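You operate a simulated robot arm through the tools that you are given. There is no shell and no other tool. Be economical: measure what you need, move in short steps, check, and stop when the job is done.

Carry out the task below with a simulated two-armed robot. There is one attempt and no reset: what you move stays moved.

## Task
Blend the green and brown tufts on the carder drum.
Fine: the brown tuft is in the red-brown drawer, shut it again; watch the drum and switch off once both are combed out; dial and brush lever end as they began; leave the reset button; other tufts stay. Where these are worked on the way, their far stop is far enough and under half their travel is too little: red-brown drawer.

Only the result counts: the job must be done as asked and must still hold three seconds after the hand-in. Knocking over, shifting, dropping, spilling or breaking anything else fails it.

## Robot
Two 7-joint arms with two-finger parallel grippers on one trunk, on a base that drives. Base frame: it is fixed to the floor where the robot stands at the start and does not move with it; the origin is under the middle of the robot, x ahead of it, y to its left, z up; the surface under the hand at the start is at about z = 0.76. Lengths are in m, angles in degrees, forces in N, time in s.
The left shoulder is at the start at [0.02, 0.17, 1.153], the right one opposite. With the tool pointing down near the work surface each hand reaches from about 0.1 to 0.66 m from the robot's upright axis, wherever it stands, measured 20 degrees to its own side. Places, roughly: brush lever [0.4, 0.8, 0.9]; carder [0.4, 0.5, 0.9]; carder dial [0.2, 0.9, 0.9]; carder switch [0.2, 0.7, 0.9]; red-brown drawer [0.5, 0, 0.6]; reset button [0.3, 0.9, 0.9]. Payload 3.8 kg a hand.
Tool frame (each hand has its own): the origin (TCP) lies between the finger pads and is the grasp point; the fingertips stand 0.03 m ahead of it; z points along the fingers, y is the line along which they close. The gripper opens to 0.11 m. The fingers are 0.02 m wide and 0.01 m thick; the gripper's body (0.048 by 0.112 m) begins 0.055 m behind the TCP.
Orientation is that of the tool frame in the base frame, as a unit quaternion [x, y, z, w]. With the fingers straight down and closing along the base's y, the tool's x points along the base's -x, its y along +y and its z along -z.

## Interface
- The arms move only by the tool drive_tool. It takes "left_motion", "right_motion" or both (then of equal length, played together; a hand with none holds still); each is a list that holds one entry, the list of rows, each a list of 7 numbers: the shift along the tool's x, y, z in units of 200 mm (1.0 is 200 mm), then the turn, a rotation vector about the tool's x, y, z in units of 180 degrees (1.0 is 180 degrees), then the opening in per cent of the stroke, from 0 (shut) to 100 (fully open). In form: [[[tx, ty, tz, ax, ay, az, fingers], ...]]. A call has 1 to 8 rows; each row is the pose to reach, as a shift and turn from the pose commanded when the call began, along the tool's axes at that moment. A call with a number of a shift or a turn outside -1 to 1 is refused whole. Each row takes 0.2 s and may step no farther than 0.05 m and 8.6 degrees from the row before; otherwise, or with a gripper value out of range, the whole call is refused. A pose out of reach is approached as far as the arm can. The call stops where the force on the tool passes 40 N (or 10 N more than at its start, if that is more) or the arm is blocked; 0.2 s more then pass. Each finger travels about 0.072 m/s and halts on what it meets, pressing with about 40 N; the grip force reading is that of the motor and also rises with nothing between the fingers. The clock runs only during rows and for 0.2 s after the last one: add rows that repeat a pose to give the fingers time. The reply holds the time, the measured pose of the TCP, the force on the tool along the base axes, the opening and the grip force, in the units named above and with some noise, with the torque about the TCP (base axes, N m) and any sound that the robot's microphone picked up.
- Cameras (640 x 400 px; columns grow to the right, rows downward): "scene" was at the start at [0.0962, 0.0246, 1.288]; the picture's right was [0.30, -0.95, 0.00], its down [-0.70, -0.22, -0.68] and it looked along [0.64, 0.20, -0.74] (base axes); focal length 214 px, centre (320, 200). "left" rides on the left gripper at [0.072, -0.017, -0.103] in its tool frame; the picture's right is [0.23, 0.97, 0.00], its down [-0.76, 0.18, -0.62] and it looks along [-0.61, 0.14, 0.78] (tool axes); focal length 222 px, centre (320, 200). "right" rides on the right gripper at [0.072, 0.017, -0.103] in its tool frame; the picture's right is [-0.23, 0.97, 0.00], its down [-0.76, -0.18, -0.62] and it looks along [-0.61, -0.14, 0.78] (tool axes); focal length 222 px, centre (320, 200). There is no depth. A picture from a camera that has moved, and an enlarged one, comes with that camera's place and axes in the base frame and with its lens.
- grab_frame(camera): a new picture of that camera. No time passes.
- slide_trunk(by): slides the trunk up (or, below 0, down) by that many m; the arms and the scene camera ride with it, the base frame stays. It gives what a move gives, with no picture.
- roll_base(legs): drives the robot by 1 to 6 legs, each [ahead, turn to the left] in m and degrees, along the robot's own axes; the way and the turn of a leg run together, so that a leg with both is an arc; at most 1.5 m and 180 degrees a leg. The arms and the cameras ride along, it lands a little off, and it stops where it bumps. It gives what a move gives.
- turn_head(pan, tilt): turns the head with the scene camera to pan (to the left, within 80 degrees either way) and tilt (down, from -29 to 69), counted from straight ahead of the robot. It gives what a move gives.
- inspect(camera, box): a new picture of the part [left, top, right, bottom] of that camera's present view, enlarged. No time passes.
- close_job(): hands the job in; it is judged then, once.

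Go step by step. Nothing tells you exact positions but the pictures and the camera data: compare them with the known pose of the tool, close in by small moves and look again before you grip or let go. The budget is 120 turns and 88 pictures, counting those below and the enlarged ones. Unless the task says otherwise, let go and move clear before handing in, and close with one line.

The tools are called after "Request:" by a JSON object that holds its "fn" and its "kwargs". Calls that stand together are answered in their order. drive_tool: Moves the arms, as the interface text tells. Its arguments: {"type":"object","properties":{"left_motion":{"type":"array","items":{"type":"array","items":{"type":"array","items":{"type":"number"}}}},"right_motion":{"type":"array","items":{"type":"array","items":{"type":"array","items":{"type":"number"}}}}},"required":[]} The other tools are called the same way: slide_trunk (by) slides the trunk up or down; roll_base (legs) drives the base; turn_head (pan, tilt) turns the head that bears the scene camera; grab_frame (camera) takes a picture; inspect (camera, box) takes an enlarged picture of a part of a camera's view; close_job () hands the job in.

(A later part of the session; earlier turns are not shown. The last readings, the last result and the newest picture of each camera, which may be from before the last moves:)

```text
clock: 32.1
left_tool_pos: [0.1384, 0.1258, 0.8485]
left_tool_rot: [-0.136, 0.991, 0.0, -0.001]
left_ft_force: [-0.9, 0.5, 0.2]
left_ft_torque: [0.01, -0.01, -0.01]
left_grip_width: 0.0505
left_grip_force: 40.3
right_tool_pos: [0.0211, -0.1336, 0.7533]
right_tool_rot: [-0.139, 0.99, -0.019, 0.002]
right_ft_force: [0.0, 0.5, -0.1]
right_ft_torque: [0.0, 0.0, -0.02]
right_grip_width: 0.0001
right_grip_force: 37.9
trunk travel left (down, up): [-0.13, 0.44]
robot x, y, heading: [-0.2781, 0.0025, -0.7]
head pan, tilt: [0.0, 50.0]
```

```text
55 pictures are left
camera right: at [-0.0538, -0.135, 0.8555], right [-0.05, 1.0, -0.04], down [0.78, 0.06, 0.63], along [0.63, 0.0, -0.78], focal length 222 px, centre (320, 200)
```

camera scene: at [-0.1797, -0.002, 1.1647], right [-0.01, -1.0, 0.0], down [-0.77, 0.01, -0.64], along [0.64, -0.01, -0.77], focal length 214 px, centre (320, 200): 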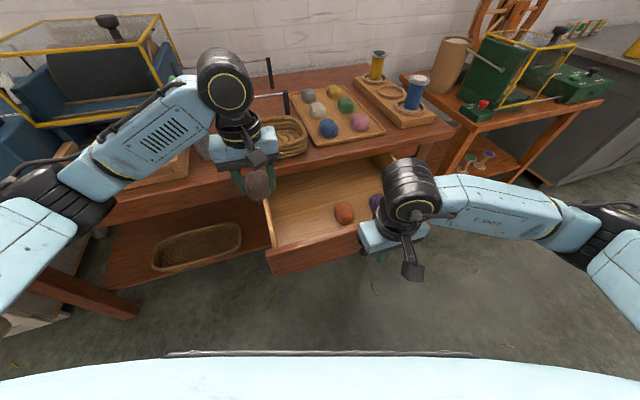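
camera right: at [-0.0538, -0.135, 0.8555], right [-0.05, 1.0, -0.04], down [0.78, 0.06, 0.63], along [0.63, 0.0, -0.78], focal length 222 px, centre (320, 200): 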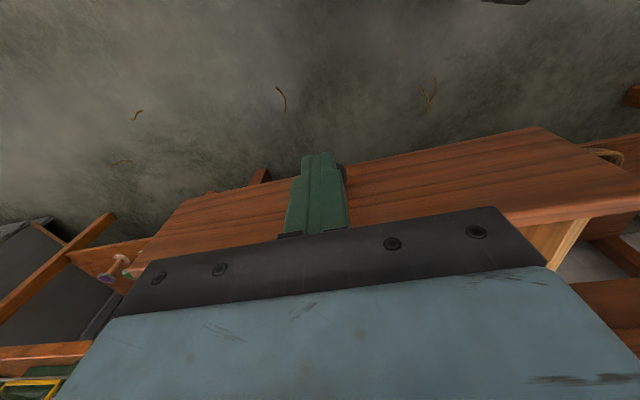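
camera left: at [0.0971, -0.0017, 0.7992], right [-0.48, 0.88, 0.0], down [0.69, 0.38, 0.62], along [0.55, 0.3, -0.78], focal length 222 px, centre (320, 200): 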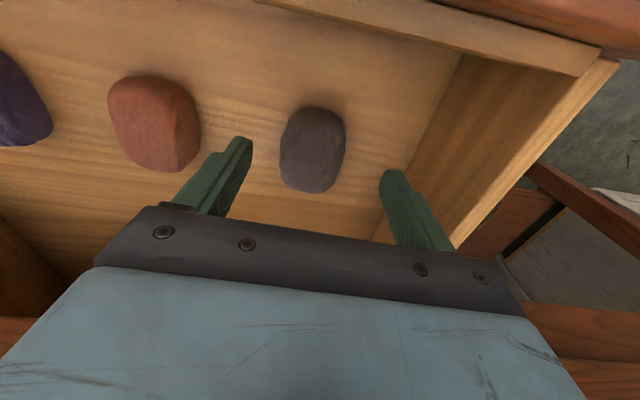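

Request:
{"fn": "drive_tool", "kwargs": {"right_motion": [[[0, 0.06, 0.22, 0, 0, 0, 0], [0, 0.06, 0.44, 0, 0, 0, 0], [-0.15, 0.06, 0.44, 0, 0, 0, 0], [-0.3, 0.06, 0.44, 0, 0, 0, 0], [-0.45, 0.06, 0.44, 0, 0, 0, 0], [-0.6, 0.06, 0.44, 0, 0, 0, 0], [-0.75, 0.06, 0.44, 0, 0, 0, 0], [-0.9, 0.06, 0.44, 0, 0, 0, 0]]]}}

Request:
{"fn": "grab_frame", "kwargs": {"camera": "scene"}}

```text
clock: 33.9
left_tool_pos: [0.1386, 0.1259, 0.8491]
left_tool_rot: [-0.135, 0.991, 0.0, 0.0]
left_ft_force: [-0.5, -0.7, 0.5]
left_ft_torque: [-0.01, -0.03, 0.0]
left_grip_width: 0.0504
left_grip_force: 39.7
right_tool_pos: [0.1951, -0.0772, 0.667]
right_tool_rot: [-0.139, 0.99, -0.019, 0.002]
right_ft_force: [-0.1, 0.1, -0.4]
right_ft_torque: [-0.02, 0.03, 0.02]
right_grip_width: 0.0
right_grip_force: 37.3
trunk travel left (down, up): [-0.13, 0.44]
robot x, y, heading: [-0.2769, -0.0024, -0.5]
head pan, tilt: [0.0, 50.0]
```

```text
54 pictures are left
camera scene: at [-0.1795, -0.0021, 1.1646], right [-0.01, -1.0, 0.0], down [-0.77, 0.01, -0.64], along [0.64, -0.01, -0.77], focal length 214 px, centre (320, 200)
```

scene: 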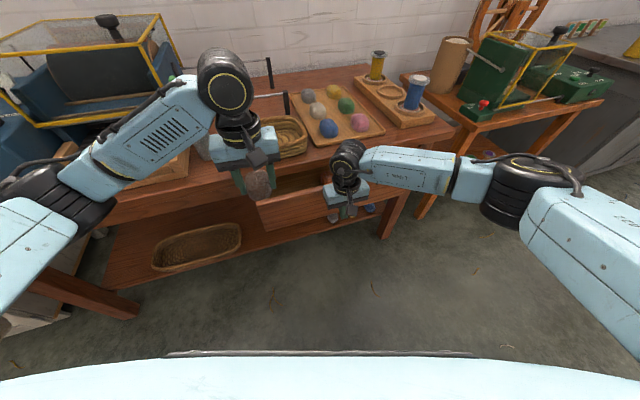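

Nearly closed; I lean the tool slightly so the body clears the table edge and push on until it stops.

Request:
{"fn": "drive_tool", "kwargs": {"right_motion": [[[-0.02, 0, -0.02, 0, -0.04, 0, 0], [-0.08, 0, -0.02, 0, -0.08, 0, 0], [-0.16, 0, -0.02, 0, -0.08, 0, 0], [-0.24, 0, -0.02, 0, -0.08, 0, 0], [-0.32, 0, -0.02, 0, -0.08, 0, 0], [-0.4, 0, -0.02, 0, -0.08, 0, 0], [-0.48, 0, -0.02, 0, -0.08, 0, 0], [-0.56, 0, -0.02, 0, -0.08, 0, 0]]]}}

Request:
{"fn": "inspect", "kwargs": {"camera": "scene", "box": [220, 100, 460, 250]}}

```text
clock: 35.7
left_tool_pos: [0.1376, 0.1253, 0.848]
left_tool_rot: [-0.136, 0.991, 0.001, -0.001]
left_ft_force: [-0.2, 0.9, -0.1]
left_ft_torque: [-0.03, 0.0, -0.03]
left_grip_width: 0.0505
left_grip_force: 39.7
right_tool_pos: [0.2874, -0.0492, 0.6659]
right_tool_rot: [-0.14, 0.983, -0.005, 0.115]
right_ft_force: [-9.4, -1.4, 2.3]
right_ft_torque: [-0.02, 0.31, -0.02]
right_grip_width: 0.0002
right_grip_force: 37.4
trunk travel left (down, up): [-0.13, 0.44]
robot x, y, heading: [-0.2809, -0.0029, -0.8]
head pan, tilt: [0.0, 50.0]
stopped in row 8 (right hand): the force on the tool passed its limit at 48 N (the readings are from after the stop); the commanded pose is now the measured one
```

```text
2.67 times, centred on (340, 175) of scene
camera zoom: at [-0.1799, -0.0024, 1.1647], right [-0.01, -1.0, 0.0], down [-0.77, 0.01, -0.64], along [0.64, -0.01, -0.77], focal length 572 px, centre (267, 267)
```

zoom: 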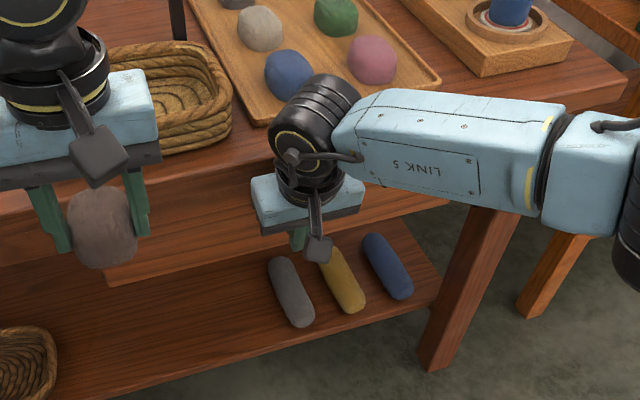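

Drawer appears shut. I withdraw the right hand up, raise the trunk back, and move forward for the green tuft.

Request:
{"fn": "drive_tool", "kwargs": {"right_motion": [[[0.2, 0, 0, 0, 0, 0, 0], [0.35, 0, -0.15, 0, 0.04, 0, 20], [0.35, 0, -0.38, 0, 0.08, 0, 60], [0.35, 0, -0.6, 0, 0.08, 0, 80], [0.35, 0, -0.8, 0, 0.08, 0, 80]]]}}

Request:
{"fn": "slide_trunk", "kwargs": {"by": 0.12}}

Request:
{"fn": "grab_frame", "kwargs": {"camera": "scene"}}

```text
clock: 36.9
left_tool_pos: [0.1387, 0.1241, 0.8485]
left_tool_rot: [-0.135, 0.991, 0.001, -0.001]
left_ft_force: [0.6, -0.3, -1.4]
left_ft_torque: [0.01, 0.0, -0.01]
left_grip_width: 0.0506
left_grip_force: 40.1
right_tool_pos: [0.1868, -0.0735, 0.8082]
right_tool_rot: [-0.138, 0.99, -0.021, -0.008]
right_ft_force: [0.8, 0.1, -0.1]
right_ft_torque: [-0.03, -0.01, -0.02]
right_grip_width: 0.0879
right_grip_force: 0.0
trunk travel left (down, up): [-0.13, 0.44]
robot x, y, heading: [-0.2757, -0.0016, -1.0]
head pan, tilt: [0.0, 50.0]
```

```text
clock: 38.4
left_tool_pos: [0.1375, 0.1242, 0.9684]
left_tool_rot: [-0.135, 0.991, 0.0, -0.001]
left_ft_force: [0.0, 0.5, -0.3]
left_ft_torque: [0.0, 0.01, 0.0]
left_grip_width: 0.0507
left_grip_force: 39.9
right_tool_pos: [0.1879, -0.0739, 0.9259]
right_tool_rot: [-0.138, 0.99, -0.021, -0.007]
right_ft_force: [0.5, 0.3, 1.0]
right_ft_torque: [0.0, -0.02, -0.01]
right_grip_width: 0.0878
right_grip_force: 0.1
trunk travel left (down, up): [-0.25, 0.32]
robot x, y, heading: [-0.2786, -0.0032, -0.6]
head pan, tilt: [0.0, 50.0]
```

```text
52 pictures are left
camera scene: at [-0.1797, -0.0024, 1.2845], right [-0.01, -1.0, 0.0], down [-0.77, 0.01, -0.64], along [0.64, -0.01, -0.77], focal length 214 px, centre (320, 200)
```

scene: 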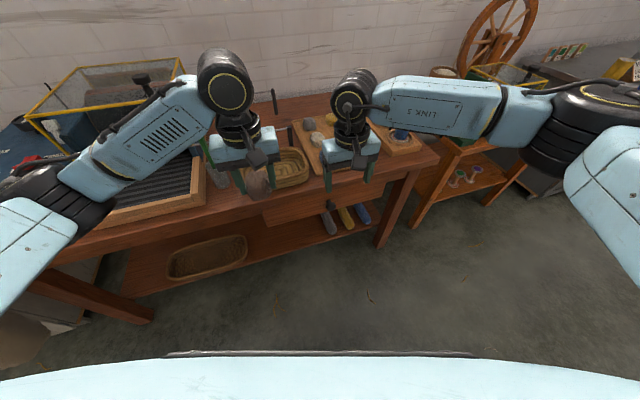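

Request:
{"fn": "drive_tool", "kwargs": {"left_motion": [[[0.15, 0, -0.2, 0, 0, 0, 20], [0.3, 0, -0.4, 0, 0, 0, 20], [0.45, 0, -0.6, 0, 0, 0, 20], [0.6, 0, -0.8, 0, 0, 0, 20]]]}}

Request:
{"fn": "grab_frame", "kwargs": {"camera": "scene"}}

```text
clock: 39.4
left_tool_pos: [0.0215, 0.093, 1.1334]
left_tool_rot: [-0.136, 0.991, 0.0, -0.002]
left_ft_force: [0.6, 0.2, -0.5]
left_ft_torque: [0.0, 0.02, -0.01]
left_grip_width: 0.0505
left_grip_force: 39.7
right_tool_pos: [0.1873, -0.0743, 0.9287]
right_tool_rot: [-0.139, 0.99, -0.021, -0.007]
right_ft_force: [-0.7, 0.4, -0.2]
right_ft_torque: [0.01, -0.02, 0.02]
right_grip_width: 0.0879
right_grip_force: 0.2
trunk travel left (down, up): [-0.25, 0.32]
robot x, y, heading: [-0.277, -0.0, -0.7]
head pan, tilt: [0.0, 50.0]
```

```text
51 pictures are left
camera scene: at [-0.1805, -0.0028, 1.2847], right [-0.01, -1.0, 0.0], down [-0.77, 0.01, -0.64], along [0.64, -0.01, -0.77], focal length 214 px, centre (320, 200)
```

scene: 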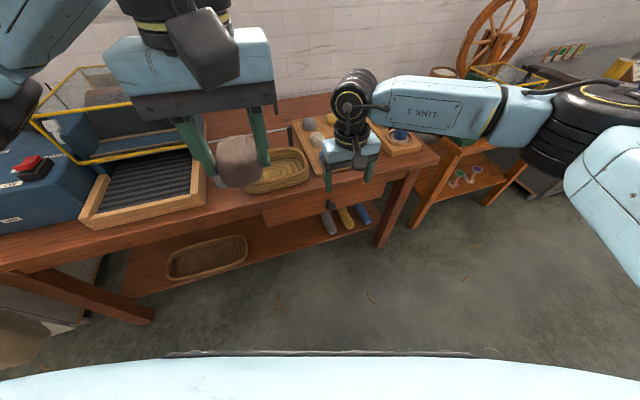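

Request:
{"fn": "roll_base", "kwargs": {"legs": [[0.24, 0]]}}

Request:
{"fn": "grab_frame", "kwargs": {"camera": "right"}}

Request:
{"fn": "grab_frame", "kwargs": {"camera": "scene"}}

```text
clock: 41.2
left_tool_pos: [0.2627, 0.0899, 1.1338]
left_tool_rot: [-0.136, 0.991, 0.0, -0.002]
left_ft_force: [0.8, -0.3, 0.2]
left_ft_torque: [0.0, 0.02, -0.01]
left_grip_width: 0.0508
left_grip_force: 39.9
right_tool_pos: [0.4257, -0.0783, 0.9263]
right_tool_rot: [-0.139, 0.99, -0.021, -0.008]
right_ft_force: [0.4, 0.3, -0.4]
right_ft_torque: [-0.01, -0.01, 0.0]
right_grip_width: 0.0881
right_grip_force: 0.1
trunk travel left (down, up): [-0.25, 0.32]
robot x, y, heading: [-0.0409, -0.0015, -0.6]
head pan, tilt: [0.0, 50.0]
```

```text
50 pictures are left
camera right: at [0.3533, -0.0765, 1.0293], right [-0.05, 1.0, -0.04], down [0.79, 0.06, 0.61], along [0.62, 0.0, -0.79], focal length 222 px, centre (320, 200)
```

right: 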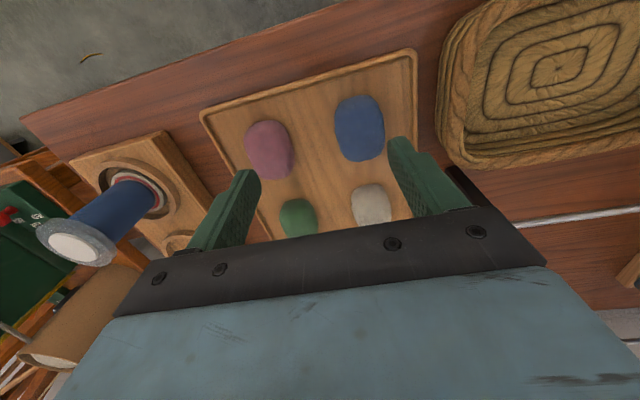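

```text
49 pictures are left
camera scene: at [0.0593, -0.0052, 1.2846], right [-0.01, -1.0, 0.0], down [-0.77, 0.01, -0.64], along [0.64, -0.01, -0.77], focal length 214 px, centre (320, 200)
```

scene: 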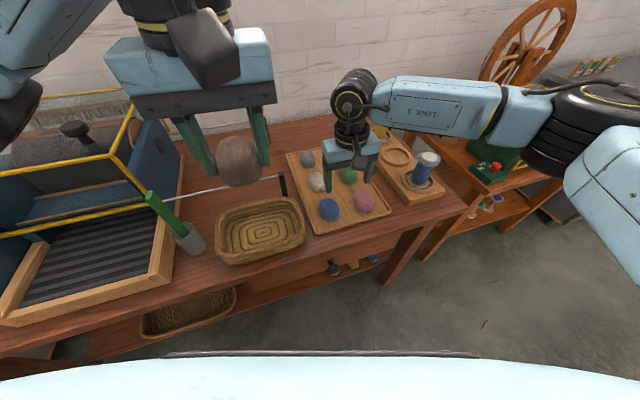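

Green tuft at about (0.581, -0.108). Move the right hand above it and check.

Request:
{"fn": "drive_tool", "kwargs": {"right_motion": [[[-0.15, -0.08, 0.0, 0, 0, 0, 80], [-0.35, -0.17, 0.05, 0, 0, 0, 80], [-0.55, -0.27, 0.1, 0, 0, 0, 80], [-0.71, -0.345, 0.2, 0, 0, 0, 80], [-0.71, -0.345, 0.33, 0, 0, 0, 80]]]}}

Request:
{"fn": "grab_frame", "kwargs": {"camera": "right"}}

```text
clock: 42.4
left_tool_pos: [0.2602, 0.0896, 1.1324]
left_tool_rot: [-0.135, 0.991, 0.0, -0.001]
left_ft_force: [-0.3, -0.4, 0.0]
left_ft_torque: [0.0, 0.02, 0.01]
left_grip_width: 0.0507
left_grip_force: 40.0
right_tool_pos: [0.5741, -0.1097, 0.8676]
right_tool_rot: [-0.139, 0.99, -0.021, -0.006]
right_ft_force: [-0.6, 0.2, 0.3]
right_ft_torque: [0.04, -0.01, 0.02]
right_grip_width: 0.0876
right_grip_force: 0.1
right hand out of reach, approached as far as the arm can: row 4, 5
trunk travel left (down, up): [-0.25, 0.32]
robot x, y, heading: [-0.0374, -0.0075, -0.7]
head pan, tilt: [0.0, 50.0]
```

```text
48 pictures are left
camera right: at [0.5012, -0.1081, 0.9718], right [-0.05, 1.0, -0.04], down [0.79, 0.06, 0.62], along [0.62, 0.0, -0.79], focal length 222 px, centre (320, 200)
```

right: 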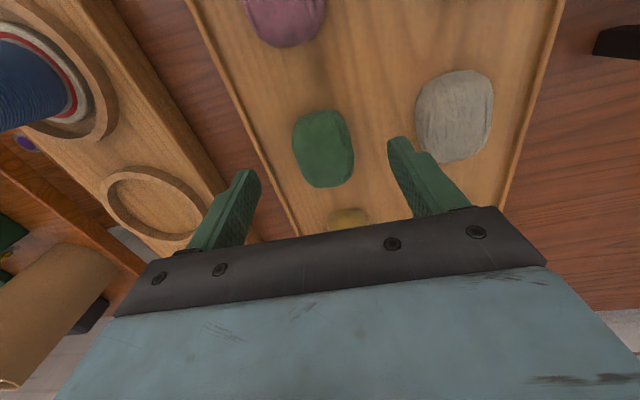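

Request:
{"fn": "roll_base", "kwargs": {"legs": [[0.035, 0]]}}

Request:
{"fn": "drive_tool", "kwargs": {"right_motion": [[[0.05, 0, 0.0, 0, 0, 0, 80], [0.1, 0, 0.0, 0, 0, 0, 80]]]}}

Request:
{"fn": "grab_frame", "kwargs": {"camera": "right"}}

```text
clock: 43.2
left_tool_pos: [0.2967, 0.0903, 1.1332]
left_tool_rot: [-0.135, 0.991, 0.0, 0.0]
left_ft_force: [0.7, 0.3, -0.4]
left_ft_torque: [0.02, 0.05, -0.03]
left_grip_width: 0.0504
left_grip_force: 40.4
right_tool_pos: [0.6091, -0.1081, 0.8685]
right_tool_rot: [-0.138, 0.99, -0.021, -0.007]
right_ft_force: [0.1, 0.8, -1.3]
right_ft_torque: [0.03, 0.07, -0.01]
right_grip_width: 0.0883
right_grip_force: 0.1
trunk travel left (down, up): [-0.25, 0.32]
robot x, y, heading: [-0.0054, -0.0023, -0.6]
head pan, tilt: [0.0, 50.0]
```

```text
clock: 43.8
left_tool_pos: [0.2952, 0.0894, 1.1332]
left_tool_rot: [-0.135, 0.991, 0.0, 0.0]
left_ft_force: [0.5, -0.1, 0.5]
left_ft_torque: [-0.03, -0.01, 0.0]
left_grip_width: 0.0508
left_grip_force: 39.5
right_tool_pos: [0.5872, -0.1143, 0.8705]
right_tool_rot: [-0.138, 0.99, -0.021, -0.006]
right_ft_force: [0.4, -0.2, 0.1]
right_ft_torque: [0.02, -0.02, -0.01]
right_grip_width: 0.0878
right_grip_force: 0.0
trunk travel left (down, up): [-0.25, 0.32]
robot x, y, heading: [-0.0013, -0.0073, -0.7]
head pan, tilt: [0.0, 50.0]
```

```text
47 pictures are left
camera right: at [0.5153, -0.114, 0.9728], right [-0.05, 1.0, -0.04], down [0.78, 0.06, 0.62], along [0.62, 0.0, -0.79], focal length 222 px, centre (320, 200)
```

right: 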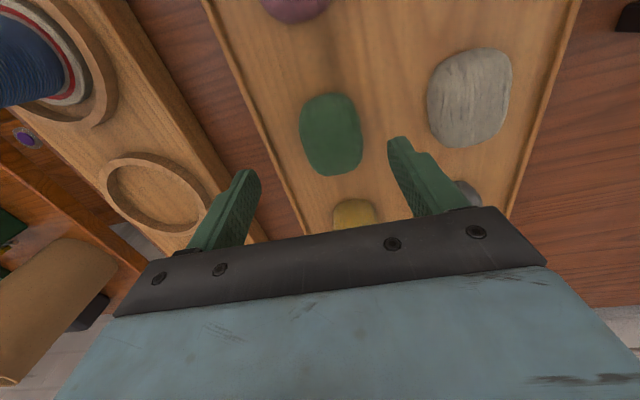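

Request:
{"fn": "drive_tool", "kwargs": {"right_motion": [[[-0.025, 0.039, 0.1, 0, 0, 0, 80], [-0.025, 0.039, 0.22, 0, 0, 0, 80], [-0.025, 0.039, 0.335, 0, 0, 0, 80], [-0.025, 0.039, 0.335, 0, 0, 0, 50], [-0.025, 0.039, 0.335, 0, 0, 0, 25], [-0.025, 0.039, 0.335, 0, 0, 0, 20], [-0.025, 0.039, 0.335, 0, 0, 0, 20]]]}}

```text
clock: 45.4
left_tool_pos: [0.2951, 0.0903, 1.1336]
left_tool_rot: [-0.135, 0.991, 0.0, -0.001]
left_ft_force: [0.2, -0.8, -2.0]
left_ft_torque: [-0.04, -0.01, 0.02]
left_grip_width: 0.0506
left_grip_force: 40.3
right_tool_pos: [0.5921, -0.1086, 0.8032]
right_tool_rot: [-0.138, 0.99, -0.021, -0.006]
right_ft_force: [-0.5, -0.3, 0.8]
right_ft_torque: [-0.03, -0.02, 0.03]
right_grip_width: 0.0489
right_grip_force: 39.9
trunk travel left (down, up): [-0.25, 0.32]
robot x, y, heading: [-0.0036, -0.0079, -0.6]
head pan, tilt: [0.0, 50.0]
```

Green held. Lift and retract the right hand, then drive round to stand squarely before the carder.

Request:
{"fn": "drive_tool", "kwargs": {"right_motion": [[[0, 0, -0.15, 0, 0, 0, 20], [0, 0, -0.35, 0, 0, 0, 20], [0, 0, -0.55, 0, 0, 0, 20], [0.15, 0, -0.7, 0, 0, 0, 20], [0.35, 0, -0.82, 0, 0, 0, 20], [0.55, 0, -0.94, 0, 0, 0, 20], [0.77, 0, -1, 0, 0, 0, 20], [1.0, 0, -1, 0, 0, 0, 20]]]}}

Request:
{"fn": "roll_base", "kwargs": {"legs": [[-0.35, 0], [0, 62], [0.44, 0], [0, -46]]}}

Request:
{"fn": "turn_head", "kwargs": {"pan": 10, "tilt": 50}}

Request:
{"fn": "grab_frame", "kwargs": {"camera": "scene"}}

```text
clock: 47.2
left_tool_pos: [0.2939, 0.0896, 1.1329]
left_tool_rot: [-0.134, 0.991, 0.0, 0.0]
left_ft_force: [0.7, 0.3, 0.5]
left_ft_torque: [-0.03, 0.03, 0.03]
left_grip_width: 0.0508
left_grip_force: 39.7
right_tool_pos: [0.399, -0.1546, 1.0065]
right_tool_rot: [-0.137, 0.99, -0.021, -0.006]
right_ft_force: [-0.3, -0.4, -0.6]
right_ft_torque: [0.01, -0.03, 0.02]
right_grip_width: 0.0488
right_grip_force: 39.3
trunk travel left (down, up): [-0.25, 0.32]
robot x, y, heading: [-0.0083, -0.0056, -0.7]
head pan, tilt: [0.0, 50.0]
```

```text
clock: 56.6
left_tool_pos: [0.1129, 0.5552, 1.1321]
left_tool_rot: [-0.27, 0.963, 0.0, 0.0]
left_ft_force: [0.0, 0.4, 0.0]
left_ft_torque: [0.01, -0.01, -0.03]
left_grip_width: 0.0508
left_grip_force: 39.9
right_tool_pos: [0.2795, 0.3515, 1.0064]
right_tool_rot: [-0.273, 0.962, -0.022, -0.003]
right_ft_force: [-0.3, -0.5, 0.0]
right_ft_torque: [0.02, 0.0, 0.01]
right_grip_width: 0.0488
right_grip_force: 40.4
trunk travel left (down, up): [-0.25, 0.32]
robot x, y, heading: [-0.1517, 0.3799, 15.2]
head pan, tilt: [0.0, 50.0]
```

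```text
clock: 57.4
left_tool_pos: [0.1122, 0.5564, 1.1322]
left_tool_rot: [-0.271, 0.963, 0.0, -0.001]
left_ft_force: [0.1, 1.1, 0.4]
left_ft_torque: [0.0, -0.02, 0.03]
left_grip_width: 0.0504
left_grip_force: 40.4
right_tool_pos: [0.2796, 0.3517, 1.0064]
right_tool_rot: [-0.273, 0.962, -0.021, -0.003]
right_ft_force: [-0.2, 0.1, 0.7]
right_ft_torque: [-0.01, -0.02, -0.04]
right_grip_width: 0.0485
right_grip_force: 40.3
trunk travel left (down, up): [-0.25, 0.32]
robot x, y, heading: [-0.1484, 0.3836, 15.4]
head pan, tilt: [10.0, 50.0]
```

```text
46 pictures are left
camera scene: at [-0.0607, 0.422, 1.2847], right [0.43, -0.9, 0.0], down [-0.69, -0.33, -0.64], along [0.58, 0.27, -0.77], focal length 214 px, centre (320, 200)
```

scene: 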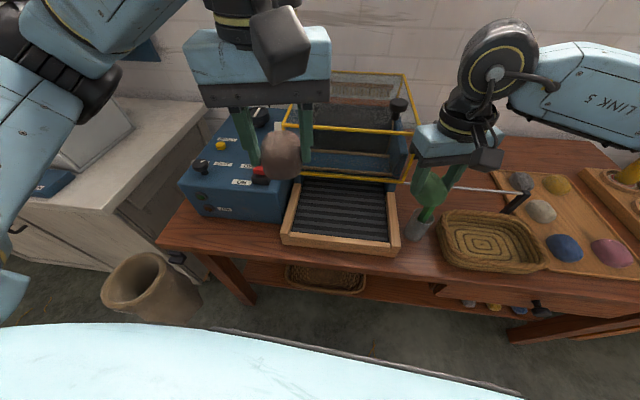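

I'm in front of the carder with both tufts. I bring the left (brown) over the feed bed and raise the right clear of the stick in the cup.

Request:
{"fn": "drive_tool", "kwargs": {"left_motion": [[[-0.15, -0.08, 0.1, 0, 0, 0.043, 20], [-0.3, -0.15, 0.25, 0, 0, 0.086, 20], [-0.45, -0.23, 0.45, 0, 0, 0.086, 20], [-0.6, -0.31, 0.62, 0, 0, 0.086, 20], [-0.75, -0.383, 0.8, 0, 0, 0.086, 20], [-0.75, -0.383, 0.95, 0, 0, 0.086, 20]]], "right_motion": [[[0, 0, -0.15, 0, 0, 0.043, 20], [0, 0, -0.3, 0, 0, 0.086, 20], [0.1, -0.2, -0.4, 0, 0, 0.086, 20], [0.2, -0.4, -0.4, 0, 0, 0.086, 20], [0.2, -0.4, -0.4, 0, 0, 0.086, 20], [0.2, -0.4, -0.4, 0, 0, 0.086, 20]]]}}

Request:
{"fn": "grab_frame", "kwargs": {"camera": "left"}}

Request:
{"fn": "grab_frame", "kwargs": {"camera": "scene"}}

```text
refused: row 3 steps farther than a row can; nothing moved
```

```text
45 pictures are left
camera left: at [0.059, 0.5038, 1.2361], right [-0.7, 0.71, 0.0], down [0.56, 0.55, 0.62], along [0.44, 0.44, -0.78], focal length 222 px, centre (320, 200)
```

left: 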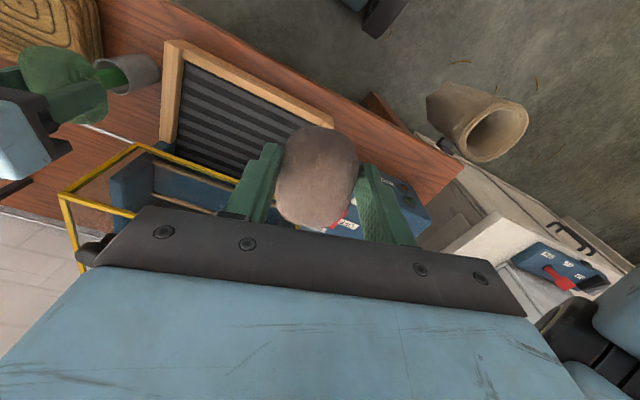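

```text
44 pictures are left
camera scene: at [-0.0607, 0.422, 1.2847], right [0.43, -0.9, 0.0], down [-0.69, -0.33, -0.64], along [0.58, 0.27, -0.77], focal length 214 px, centre (320, 200)
```

scene: 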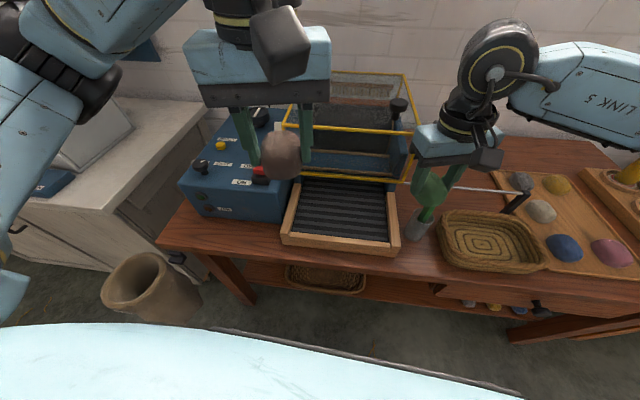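

Request:
{"fn": "drive_tool", "kwargs": {"left_motion": [[[-0.15, -0.08, 0.1, 0, 0, 0.043, 20], [-0.3, -0.15, 0.2, 0, 0, 0.086, 20], [-0.45, -0.23, 0.35, 0, 0, 0.086, 20], [-0.6, -0.31, 0.5, 0, 0, 0.086, 20], [-0.75, -0.383, 0.65, 0, 0, 0.086, 20], [-0.75, -0.383, 0.85, 0, 0, 0.086, 20], [-0.75, -0.383, 0.95, 0, 0, 0.086, 20]]], "right_motion": [[[0, 0, -0.15, 0, 0, 0.043, 20], [0, 0, -0.3, 0, 0, 0.086, 20], [0.1, -0.15, -0.4, 0, 0, 0.086, 20], [0.2, -0.3, -0.4, 0, 0, 0.086, 20], [0.2, -0.4, -0.4, 0, 0, 0.086, 20], [0.2, -0.4, -0.4, 0, 0, 0.086, 20], [0.2, -0.4, -0.4, 0, 0, 0.086, 20]]]}}

Request:
{"fn": "grab_frame", "kwargs": {"camera": "left"}}

Request:
{"fn": "grab_frame", "kwargs": {"camera": "scene"}}

```text
clock: 59.0
left_tool_pos: [0.2802, 0.5691, 0.9435]
left_tool_rot: [-0.138, 0.99, 0.0, 0.0]
left_ft_force: [-0.2, -0.5, -0.7]
left_ft_torque: [0.01, 0.03, 0.01]
left_grip_width: 0.0506
left_grip_force: 39.6
right_tool_pos: [0.289, 0.2649, 1.0917]
right_tool_rot: [-0.141, 0.99, -0.022, 0.0]
right_ft_force: [-0.2, -0.2, 0.2]
right_ft_torque: [0.01, -0.01, -0.02]
right_grip_width: 0.0482
right_grip_force: 40.4
trunk travel left (down, up): [-0.25, 0.32]
robot x, y, heading: [-0.1504, 0.3818, 15.2]
head pan, tilt: [10.0, 50.0]
```

```text
43 pictures are left
camera left: at [0.2144, 0.5333, 1.0456], right [-0.49, 0.87, 0.0], down [0.68, 0.38, 0.62], along [0.54, 0.3, -0.78], focal length 222 px, centre (320, 200)
```

left: 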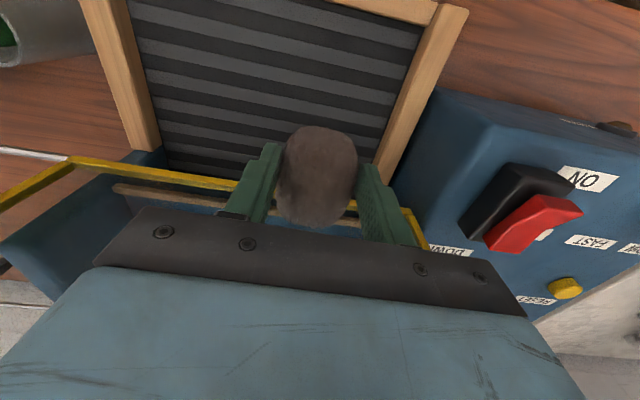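

```text
42 pictures are left
camera scene: at [-0.0605, 0.4219, 1.2846], right [0.43, -0.9, 0.0], down [-0.69, -0.33, -0.64], along [0.58, 0.27, -0.77], focal length 214 px, centre (320, 200)
```

scene: 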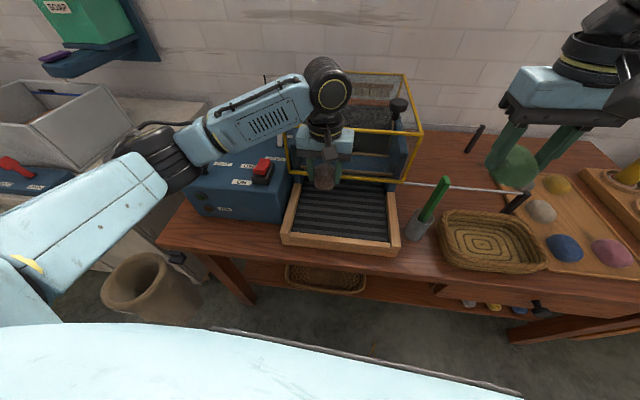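

Request:
{"fn": "drive_tool", "kwargs": {"left_motion": [[[0, 0, 0.2, 0, 0, 0, 20], [0, 0, 0.4, 0, 0, 0, 20], [0, 0, 0.5, 0, 0, 0, 20], [0, 0, 0.57, 0, 0, 0, 20]]]}}

Request:
{"fn": "inspect", "kwargs": {"camera": "scene", "box": [240, 110, 440, 260]}}

```text
clock: 60.0
left_tool_pos: [0.284, 0.5682, 0.8416]
left_tool_rot: [-0.138, 0.99, -0.004, 0.008]
left_ft_force: [-2.1, -0.3, 15.1]
left_ft_torque: [0.09, 0.4, -0.01]
left_grip_width: 0.0503
left_grip_force: 40.8
right_tool_pos: [0.2877, 0.2652, 1.0924]
right_tool_rot: [-0.142, 0.99, -0.022, 0.0]
right_ft_force: [0.6, -0.6, -0.1]
right_ft_torque: [-0.01, 0.0, -0.01]
right_grip_width: 0.0485
right_grip_force: 39.9
trunk travel left (down, up): [-0.25, 0.32]
robot x, y, heading: [-0.1506, 0.3855, 15.3]
head pan, tilt: [10.0, 50.0]
stopped in row 4 (left hand): the force on the tool passed its limit at 49 N (the readings are from after the stop); the commanded pose is now the measured one
```

```text
2.67 times, centred on (340, 185) of scene
camera zoom: at [-0.0603, 0.4221, 1.2847], right [0.43, -0.9, 0.0], down [-0.69, -0.33, -0.64], along [0.58, 0.27, -0.77], focal length 572 px, centre (267, 240)
```

zoom: 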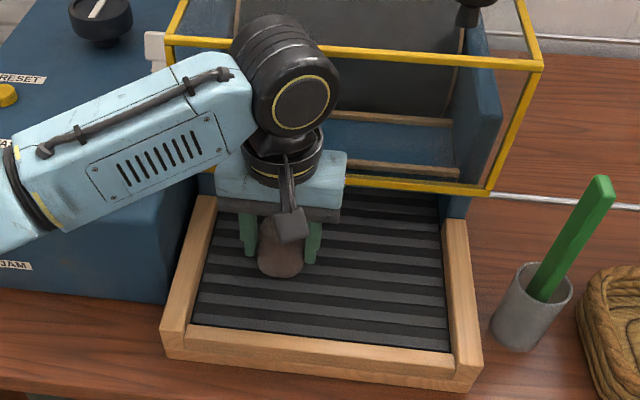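

Tuft touches the bed. Release and lift away to the left.

Request:
{"fn": "drive_tool", "kwargs": {"left_motion": [[[0, 0, -0.01, 0, 0, 0, 40], [0, 0, -0.01, 0, 0, 0, 60], [0, 0, -0.02, 0, 0, 0, 80], [0, 0, -0.2, 0, 0, 0, 80], [0, 0, -0.43, 0, 0, 0, 80], [0.1, 0.1, -0.63, 0, 0, 0, 80], [0.25, 0.25, -0.73, 0, 0, 0, 80], [0.4, 0.4, -0.8, 0, 0, 0, 80]]]}}

Request:
{"fn": "inspect", "kwargs": {"camera": "scene", "box": [240, 110, 440, 260]}}

```text
clock: 61.8
left_tool_pos: [0.1798, 0.6255, 0.9979]
left_tool_rot: [-0.138, 0.99, -0.003, 0.007]
left_ft_force: [0.7, 0.8, 0.2]
left_ft_torque: [-0.02, 0.0, 0.0]
left_grip_width: 0.088
left_grip_force: 0.0
right_tool_pos: [0.2862, 0.2656, 1.0916]
right_tool_rot: [-0.142, 0.99, -0.022, 0.0]
right_ft_force: [0.5, -1.0, -0.4]
right_ft_torque: [0.0, -0.03, 0.01]
right_grip_width: 0.0486
right_grip_force: 40.6
trunk travel left (down, up): [-0.25, 0.32]
robot x, y, heading: [-0.1544, 0.3808, 15.1]
head pan, tilt: [10.0, 50.0]
```

```text
2.67 times, centred on (340, 185) of scene
camera zoom: at [-0.0615, 0.4226, 1.2847], right [0.43, -0.9, 0.0], down [-0.69, -0.33, -0.64], along [0.58, 0.27, -0.77], focal length 572 px, centre (267, 240)
```

zoom: 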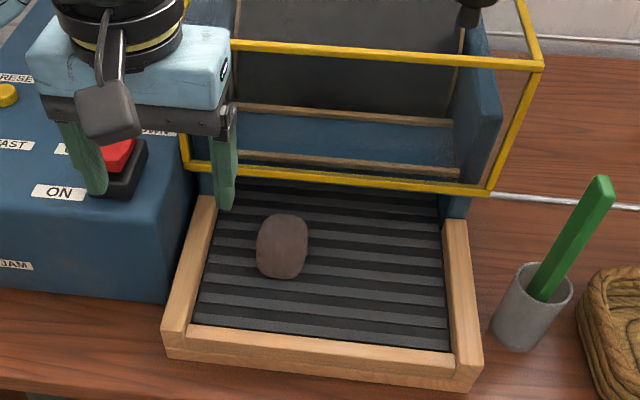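

Brown sits well. Now green with the right hand beside it.

Request:
{"fn": "drive_tool", "kwargs": {"left_motion": [[[0, 0, -0.1, 0, 0, 0, 80], [0.1, 0.1, -0.2, 0, 0, 0, 80], [0.2, 0.2, -0.3, 0, 0, 0, 80], [0.2, 0.2, -0.3, 0, 0, 0, 80], [0.2, 0.2, -0.3, 0, 0, 0, 80], [0.2, 0.2, -0.3, 0, 0, 0, 80], [0.2, 0.2, -0.3, 0, 0, 0, 80], [0.2, 0.2, -0.3, 0, 0, 0, 80]]], "right_motion": [[[-0.08, 0.22, 0.02, 0, 0, 0, 20], [-0.17, 0.44, 0.04, 0, 0, 0, 20], [-0.27, 0.66, 0.07, 0, 0, 0, 20], [-0.35, 0.85, 0.1, 0, 0, 0, 20], [-0.393, 0.925, 0.25, 0, 0, 0, 20], [-0.393, 0.935, 0.48, 0, 0, 0, 20], [-0.393, 0.945, 0.7, 0, 0, 0, 20], [-0.393, 0.955, 0.9, 0, 0, 0, 20]]]}}

Request:
{"fn": "inspect", "kwargs": {"camera": "scene", "box": [240, 110, 440, 260]}}

```text
clock: 63.6
left_tool_pos: [0.1327, 0.6531, 1.0563]
left_tool_rot: [-0.139, 0.99, -0.002, 0.006]
left_ft_force: [-1.5, 0.1, 1.2]
left_ft_torque: [0.05, 0.01, 0.03]
left_grip_width: 0.0879
left_grip_force: 0.0
right_tool_pos: [0.3106, 0.4629, 0.9012]
right_tool_rot: [-0.143, 0.99, -0.022, 0.0]
right_ft_force: [0.4, 0.2, 0.4]
right_ft_torque: [0.0, 0.01, -0.01]
right_grip_width: 0.0485
right_grip_force: 40.3
trunk travel left (down, up): [-0.25, 0.32]
robot x, y, heading: [-0.151, 0.3852, 15.0]
head pan, tilt: [10.0, 50.0]
```

```text
2.67 times, centred on (340, 185) of scene
camera zoom: at [-0.0605, 0.422, 1.2846], right [0.43, -0.9, 0.0], down [-0.69, -0.33, -0.64], along [0.58, 0.27, -0.77], focal length 572 px, centre (267, 240)
```

zoom: 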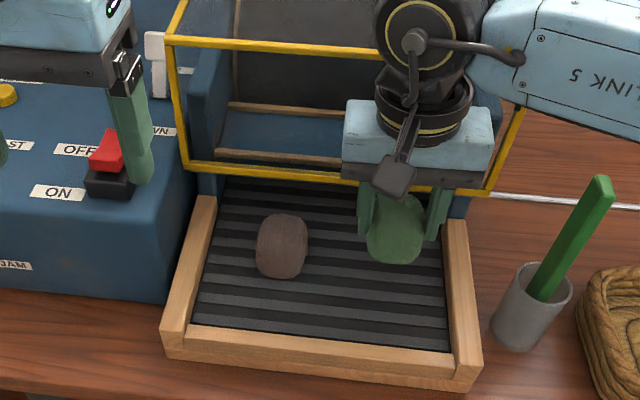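

Request:
{"fn": "drive_tool", "kwargs": {"right_motion": [[[0, 0.06, 0.12, 0, 0, 0, 20], [0, 0.07, 0.22, 0, 0, 0, 20], [0, 0.07, 0.275, 0, 0, 0, 20], [0, 0.07, 0.3, 0, 0, 0, 20]]]}}

Request:
{"fn": "drive_tool", "kwargs": {"right_motion": [[[0, 0, -0.01, 0, 0, 0, 55], [0, 0, -0.01, 0, 0, 0, 62], [0, 0, -0.02, 0, 0, 0, 62], [0, 0, -0.2, 0, 0, 0, 62], [0, 0, -0.43, 0, 0, 0, 62], [0, 0, -0.66, 0, 0, 0, 62], [0.0, -0.1, -0.85, 0, 0, 0, 62], [0.1, -0.25, -1, 0, 0, 0, 62]]]}}

Request:
{"fn": "inspect", "kwargs": {"camera": "scene", "box": [200, 60, 440, 260]}}

```text
clock: 64.6
left_tool_pos: [0.1316, 0.6543, 1.0567]
left_tool_rot: [-0.138, 0.99, -0.003, 0.007]
left_ft_force: [0.8, 0.3, 0.0]
left_ft_torque: [0.02, 0.01, 0.01]
left_grip_width: 0.0881
left_grip_force: 0.1
right_tool_pos: [0.3072, 0.4729, 0.8415]
right_tool_rot: [-0.142, 0.99, -0.022, -0.001]
right_ft_force: [0.6, -0.4, 0.6]
right_ft_torque: [-0.01, 0.0, 0.01]
right_grip_width: 0.0483
right_grip_force: 39.9
trunk travel left (down, up): [-0.25, 0.32]
robot x, y, heading: [-0.1491, 0.3838, 15.0]
head pan, tilt: [10.0, 50.0]
```

```text
clock: 66.4
left_tool_pos: [0.1319, 0.6527, 1.0579]
left_tool_rot: [-0.139, 0.99, -0.002, 0.007]
left_ft_force: [0.2, 0.6, 0.7]
left_ft_torque: [0.01, -0.02, 0.01]
left_grip_width: 0.0881
left_grip_force: 0.0
right_tool_pos: [0.3015, 0.4262, 1.0457]
right_tool_rot: [-0.141, 0.99, -0.021, 0.0]
right_ft_force: [0.7, 0.8, 0.2]
right_ft_torque: [-0.03, 0.0, 0.02]
right_grip_width: 0.0684
right_grip_force: 0.1
trunk travel left (down, up): [-0.25, 0.32]
robot x, y, heading: [-0.1498, 0.384, 15.2]
head pan, tilt: [10.0, 50.0]
```

```text
2.00 times, centred on (320, 160) of scene
camera zoom: at [-0.0611, 0.4212, 1.2847], right [0.43, -0.9, 0.0], down [-0.69, -0.33, -0.64], along [0.58, 0.27, -0.77], focal length 429 px, centre (320, 280)
```

zoom: 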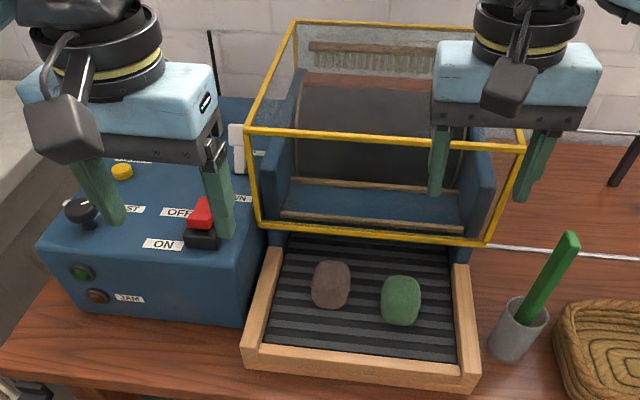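

Both tufts are on the bed. Now look closely at the controls before switching on.

Request:
{"fn": "grab_frame", "kwargs": {"camera": "left"}}

```text
37 pictures are left
camera left: at [0.0645, 0.6167, 1.1591], right [-0.48, 0.87, -0.01], down [0.67, 0.38, 0.63], along [0.56, 0.3, -0.78], focal length 222 px, centre (320, 200)
```

left: 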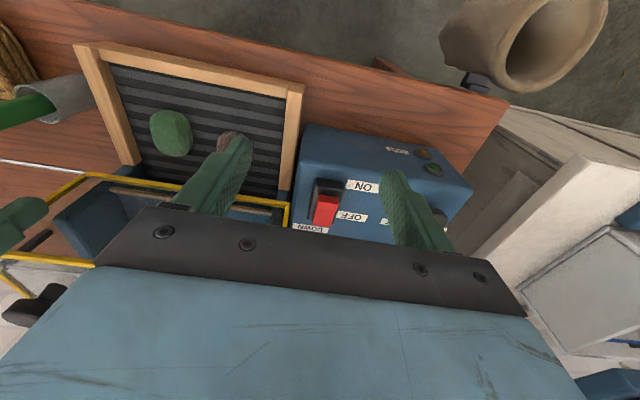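

Request:
{"fn": "drive_tool", "kwargs": {"left_motion": [[[0.2, 0.0, -0.1, 0, 0, 0, 50], [0.4, 0.0, -0.1, 0, 0, 0, 0], [0.6, 0.05, -0.1, 0, 0, 0, 0], [0.8, 0.1, -0.1, 0, 0, 0, 0]]]}}

Request:
{"fn": "inspect", "kwargs": {"camera": "scene", "box": [170, 70, 330, 230]}}

```text
clock: 67.4
left_tool_pos: [0.0148, 0.6317, 1.1049]
left_tool_rot: [-0.139, 0.99, -0.003, 0.007]
left_ft_force: [-0.7, 1.1, -0.5]
left_ft_torque: [-0.03, 0.0, -0.01]
left_grip_width: 0.0
left_grip_force: 37.3
left hand out of reach, approached as far as the arm can: row 3, 4
right_tool_pos: [0.3019, 0.4267, 1.0442]
right_tool_rot: [-0.141, 0.99, -0.022, 0.0]
right_ft_force: [-1.0, -0.4, 0.3]
right_ft_torque: [-0.01, 0.0, -0.03]
right_grip_width: 0.0685
right_grip_force: 0.0
trunk travel left (down, up): [-0.25, 0.32]
robot x, y, heading: [-0.1533, 0.3821, 15.4]
head pan, tilt: [10.0, 50.0]
```

```text
2.50 times, centred on (250, 150) of scene
camera zoom: at [-0.0612, 0.422, 1.2847], right [0.43, -0.9, 0.0], down [-0.69, -0.33, -0.64], along [0.58, 0.27, -0.77], focal length 536 px, centre (495, 325)
```

zoom: 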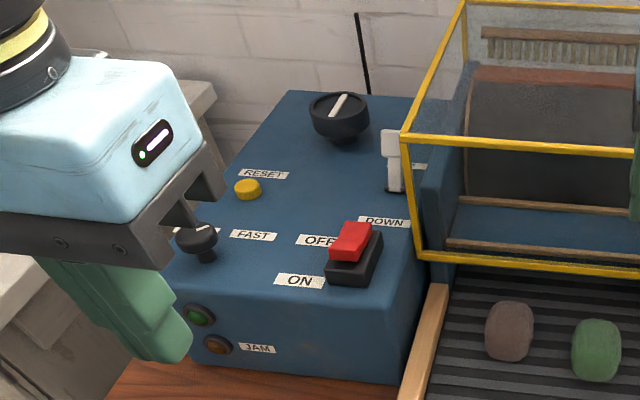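

Request:
{"fn": "inspect", "kwargs": {"camera": "scene", "box": [235, 135, 285, 190]}}

Request:
{"fn": "inspect", "kwargs": {"camera": "left", "box": [280, 60, 480, 210]}}

```text
7.27 times, centred on (260, 162) of scene
camera zoom: at [-0.0612, 0.422, 1.2847], right [0.43, -0.9, 0.0], down [-0.69, -0.33, -0.64], along [0.58, 0.27, -0.77], focal length 1560 px, centre (756, 473)
```

zoom: 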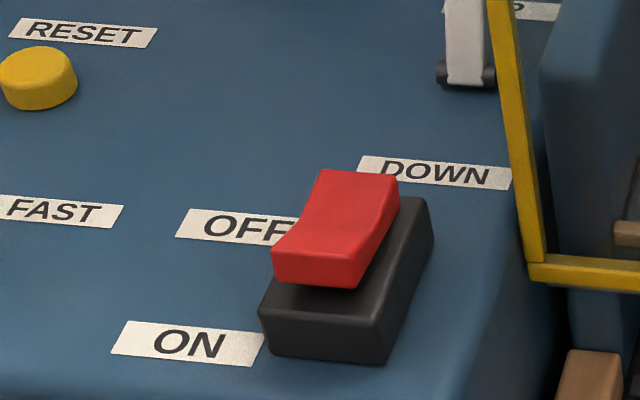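

```text
2.67 times, centred on (380, 135) of left
camera zoom: at [-0.0531, 0.5959, 1.2066], right [-0.49, 0.87, -0.01], down [0.68, 0.38, 0.63], along [0.56, 0.3, -0.78], focal length 592 px, centre (160, 373)
```

zoom: 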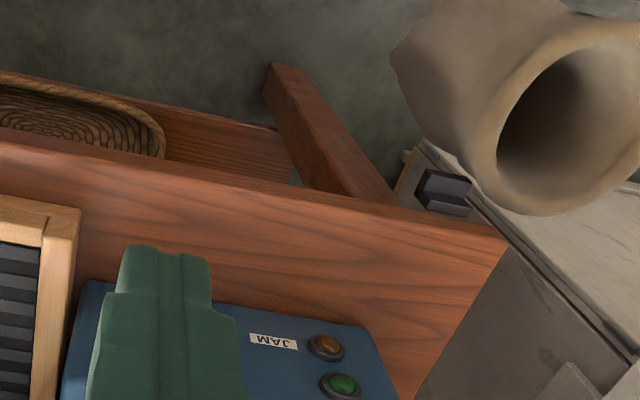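

The rocker's front (ON) end is raised, at about (0.22, 0.712, 0.94). I bring the closed left fingers above it and move the right hand out of the view.

Request:
{"fn": "drive_tool", "kwargs": {"left_motion": [[[-0.15, 0.01, 0.0, 0, 0, 0, 0], [-0.35, 0.03, 0.0, 0, 0, 0, 0], [-0.55, 0.06, 0.05, 0, 0, 0, 0], [-0.75, 0.08, 0.12, 0, 0, 0, 0], [-0.95, 0.1, 0.2, 0, 0, 0, 0]]], "right_motion": [[[0, -0.2, -0.05, 0, 0, 0, 62], [0, -0.4, -0.1, 0, 0, 0, 62], [0.1, -0.6, -0.15, 0, 0, 0, 62], [0.2, -0.8, -0.15, 0, 0, 0, 62], [0.3, -1.0, -0.15, 0, 0, 0, 62]]]}}

Request:
{"fn": "grab_frame", "kwargs": {"camera": "left"}}

Request:
{"fn": "inspect", "kwargs": {"camera": "scene", "box": [170, 70, 330, 230]}}

```text
clock: 68.6
left_tool_pos: [0.1971, 0.7007, 1.0675]
left_tool_rot: [-0.138, 0.99, -0.002, 0.006]
left_ft_force: [-0.1, 0.7, 0.3]
left_ft_torque: [-0.04, 0.0, 0.03]
left_grip_width: 0.0
left_grip_force: 37.4
right_tool_pos: [0.2986, 0.2201, 1.0842]
right_tool_rot: [-0.141, 0.99, -0.021, 0.0]
right_ft_force: [0.2, -0.5, -1.0]
right_ft_torque: [0.0, -0.03, 0.01]
right_grip_width: 0.0681
right_grip_force: 0.0
trunk travel left (down, up): [-0.25, 0.32]
robot x, y, heading: [-0.1507, 0.3846, 15.3]
head pan, tilt: [10.0, 50.0]
```

```text
33 pictures are left
camera left: at [0.1295, 0.6656, 1.1704], right [-0.48, 0.87, -0.01], down [0.68, 0.38, 0.63], along [0.56, 0.3, -0.78], focal length 222 px, centre (320, 200)
```

left: 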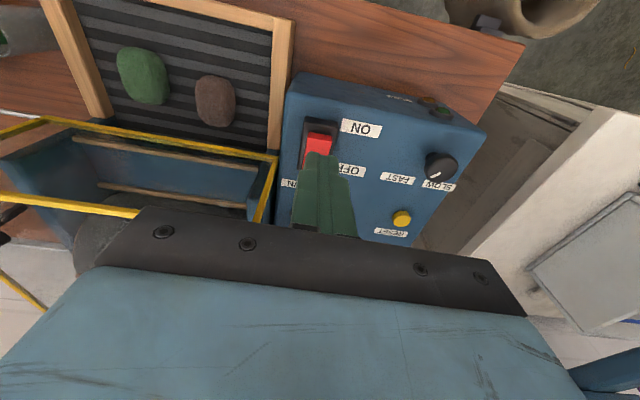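

```text
2.50 times, centred on (250, 150) of scene
camera zoom: at [-0.0607, 0.4211, 1.2847], right [0.43, -0.9, 0.0], down [-0.69, -0.33, -0.64], along [0.58, 0.27, -0.77], focal length 536 px, centre (495, 325)
```

zoom: 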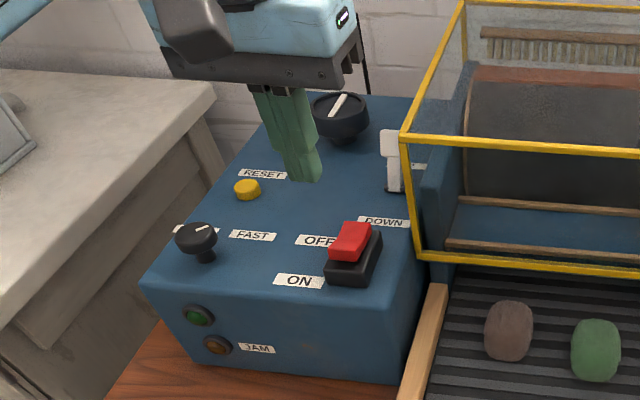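

Request:
{"fn": "inspect", "kwargs": {"camera": "left", "box": [370, 120, 480, 240]}}

Request:
{"fn": "inspect", "kwargs": {"camera": "left", "box": [275, 90, 395, 190]}}

```text
3.33 times, centred on (425, 180) of left
camera zoom: at [0.1295, 0.6656, 1.1704], right [-0.48, 0.87, -0.01], down [0.68, 0.38, 0.63], along [0.56, 0.3, -0.78], focal length 740 px, centre (-30, 267)
```

zoom: 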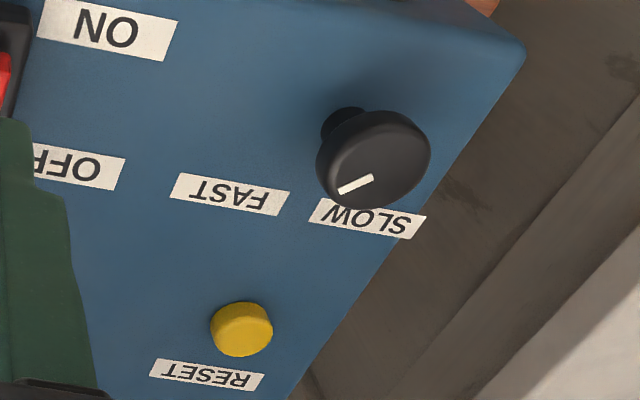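

```text
4.00 times, centred on (335, 140) of left
camera zoom: at [0.1295, 0.6656, 1.1704], right [-0.48, 0.87, -0.01], down [0.68, 0.38, 0.63], along [0.56, 0.3, -0.78], focal length 888 px, centre (260, 440)
```

zoom: 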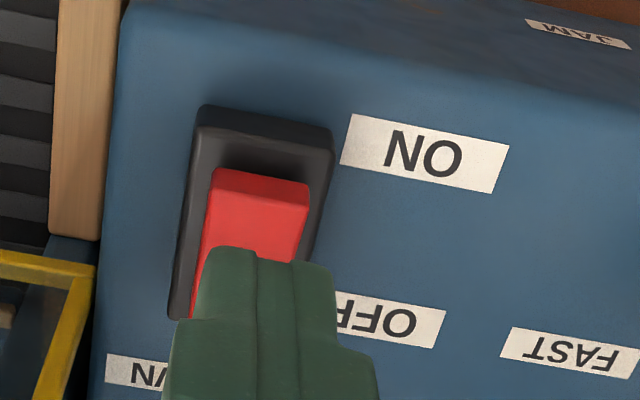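

Press the ON end.

Request:
{"fn": "drive_tool", "kwargs": {"left_motion": [[[-0.1, 0.02, 0.2, 0, 0, 0, 0], [-0.13, 0.02, 0.4, 0, 0, 0, 0], [-0.13, 0.02, 0.46, 0, 0, 0, 0], [-0.13, 0.02, 0.51, 0, 0, 0, 0], [-0.13, 0.02, 0.55, 0, 0, 0, 0], [-0.13, 0.02, 0.58, 0, 0, 0, 0]]]}}

Request:
{"fn": "grab_frame", "kwargs": {"camera": "scene"}}

```text
clock: 69.8
left_tool_pos: [0.2201, 0.712, 0.965]
left_tool_rot: [-0.138, 0.99, -0.004, 0.015]
left_ft_force: [-11.3, -2.3, 16.6]
left_ft_torque: [-0.01, 0.42, 0.0]
left_grip_width: 0.0001
left_grip_force: 37.6
right_tool_pos: [0.2961, 0.2194, 1.0849]
right_tool_rot: [-0.142, 0.99, -0.021, 0.001]
right_ft_force: [-0.4, -0.3, 0.5]
right_ft_torque: [0.01, 0.01, -0.02]
right_grip_width: 0.0684
right_grip_force: 0.1
trunk travel left (down, up): [-0.25, 0.32]
robot x, y, heading: [-0.148, 0.3815, 15.1]
head pan, tilt: [10.0, 50.0]
stopped in row 6 (left hand): the force on the tool passed its limit at 50 N (the readings are from after the stop); the commanded pose is now the measured one
```

```text
29 pictures are left
camera scene: at [-0.0629, 0.4212, 1.2849], right [0.43, -0.9, 0.0], down [-0.69, -0.33, -0.64], along [0.58, 0.28, -0.77], focal length 214 px, centre (320, 200)
```

scene: 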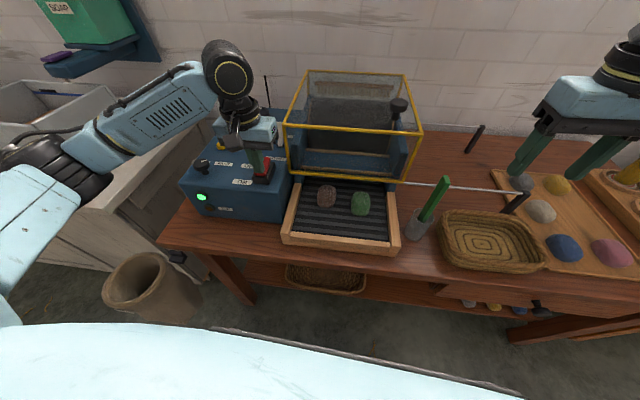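

Green lamp lit: it's running. Lift and hover above the OFF end, then watch.

Request:
{"fn": "drive_tool", "kwargs": {"left_motion": [[[0, 0, -0.12, 0, 0, 0, 0], [-0.12, 0, -0.18, 0, 0, 0, 0], [-0.21, 0, -0.18, 0, 0, 0, 0]]]}}

Request:
{"fn": "inspect", "kwargs": {"camera": "scene", "box": [180, 60, 430, 260]}}

```text
clock: 70.6
left_tool_pos: [0.2615, 0.7247, 0.9994]
left_tool_rot: [-0.139, 0.99, -0.003, 0.013]
left_ft_force: [0.2, -0.3, -0.2]
left_ft_torque: [-0.02, 0.01, 0.03]
left_grip_width: 0.0
left_grip_force: 37.4
right_tool_pos: [0.2984, 0.2208, 1.0838]
right_tool_rot: [-0.141, 0.99, -0.021, -0.001]
right_ft_force: [0.1, 0.5, 0.3]
right_ft_torque: [0.01, 0.01, 0.01]
right_grip_width: 0.0684
right_grip_force: 0.0
trunk travel left (down, up): [-0.25, 0.32]
robot x, y, heading: [-0.1511, 0.3846, 15.2]
head pan, tilt: [10.0, 50.0]
```

```text
2.00 times, centred on (305, 160) of scene
camera zoom: at [-0.0608, 0.422, 1.2846], right [0.43, -0.9, 0.0], down [-0.69, -0.33, -0.64], along [0.58, 0.27, -0.77], focal length 429 px, centre (350, 280)
```

zoom: 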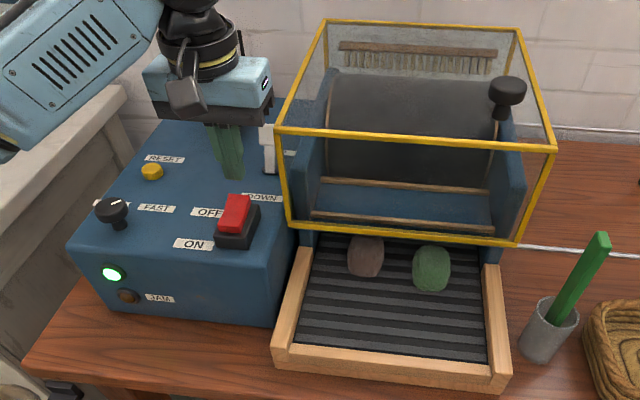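

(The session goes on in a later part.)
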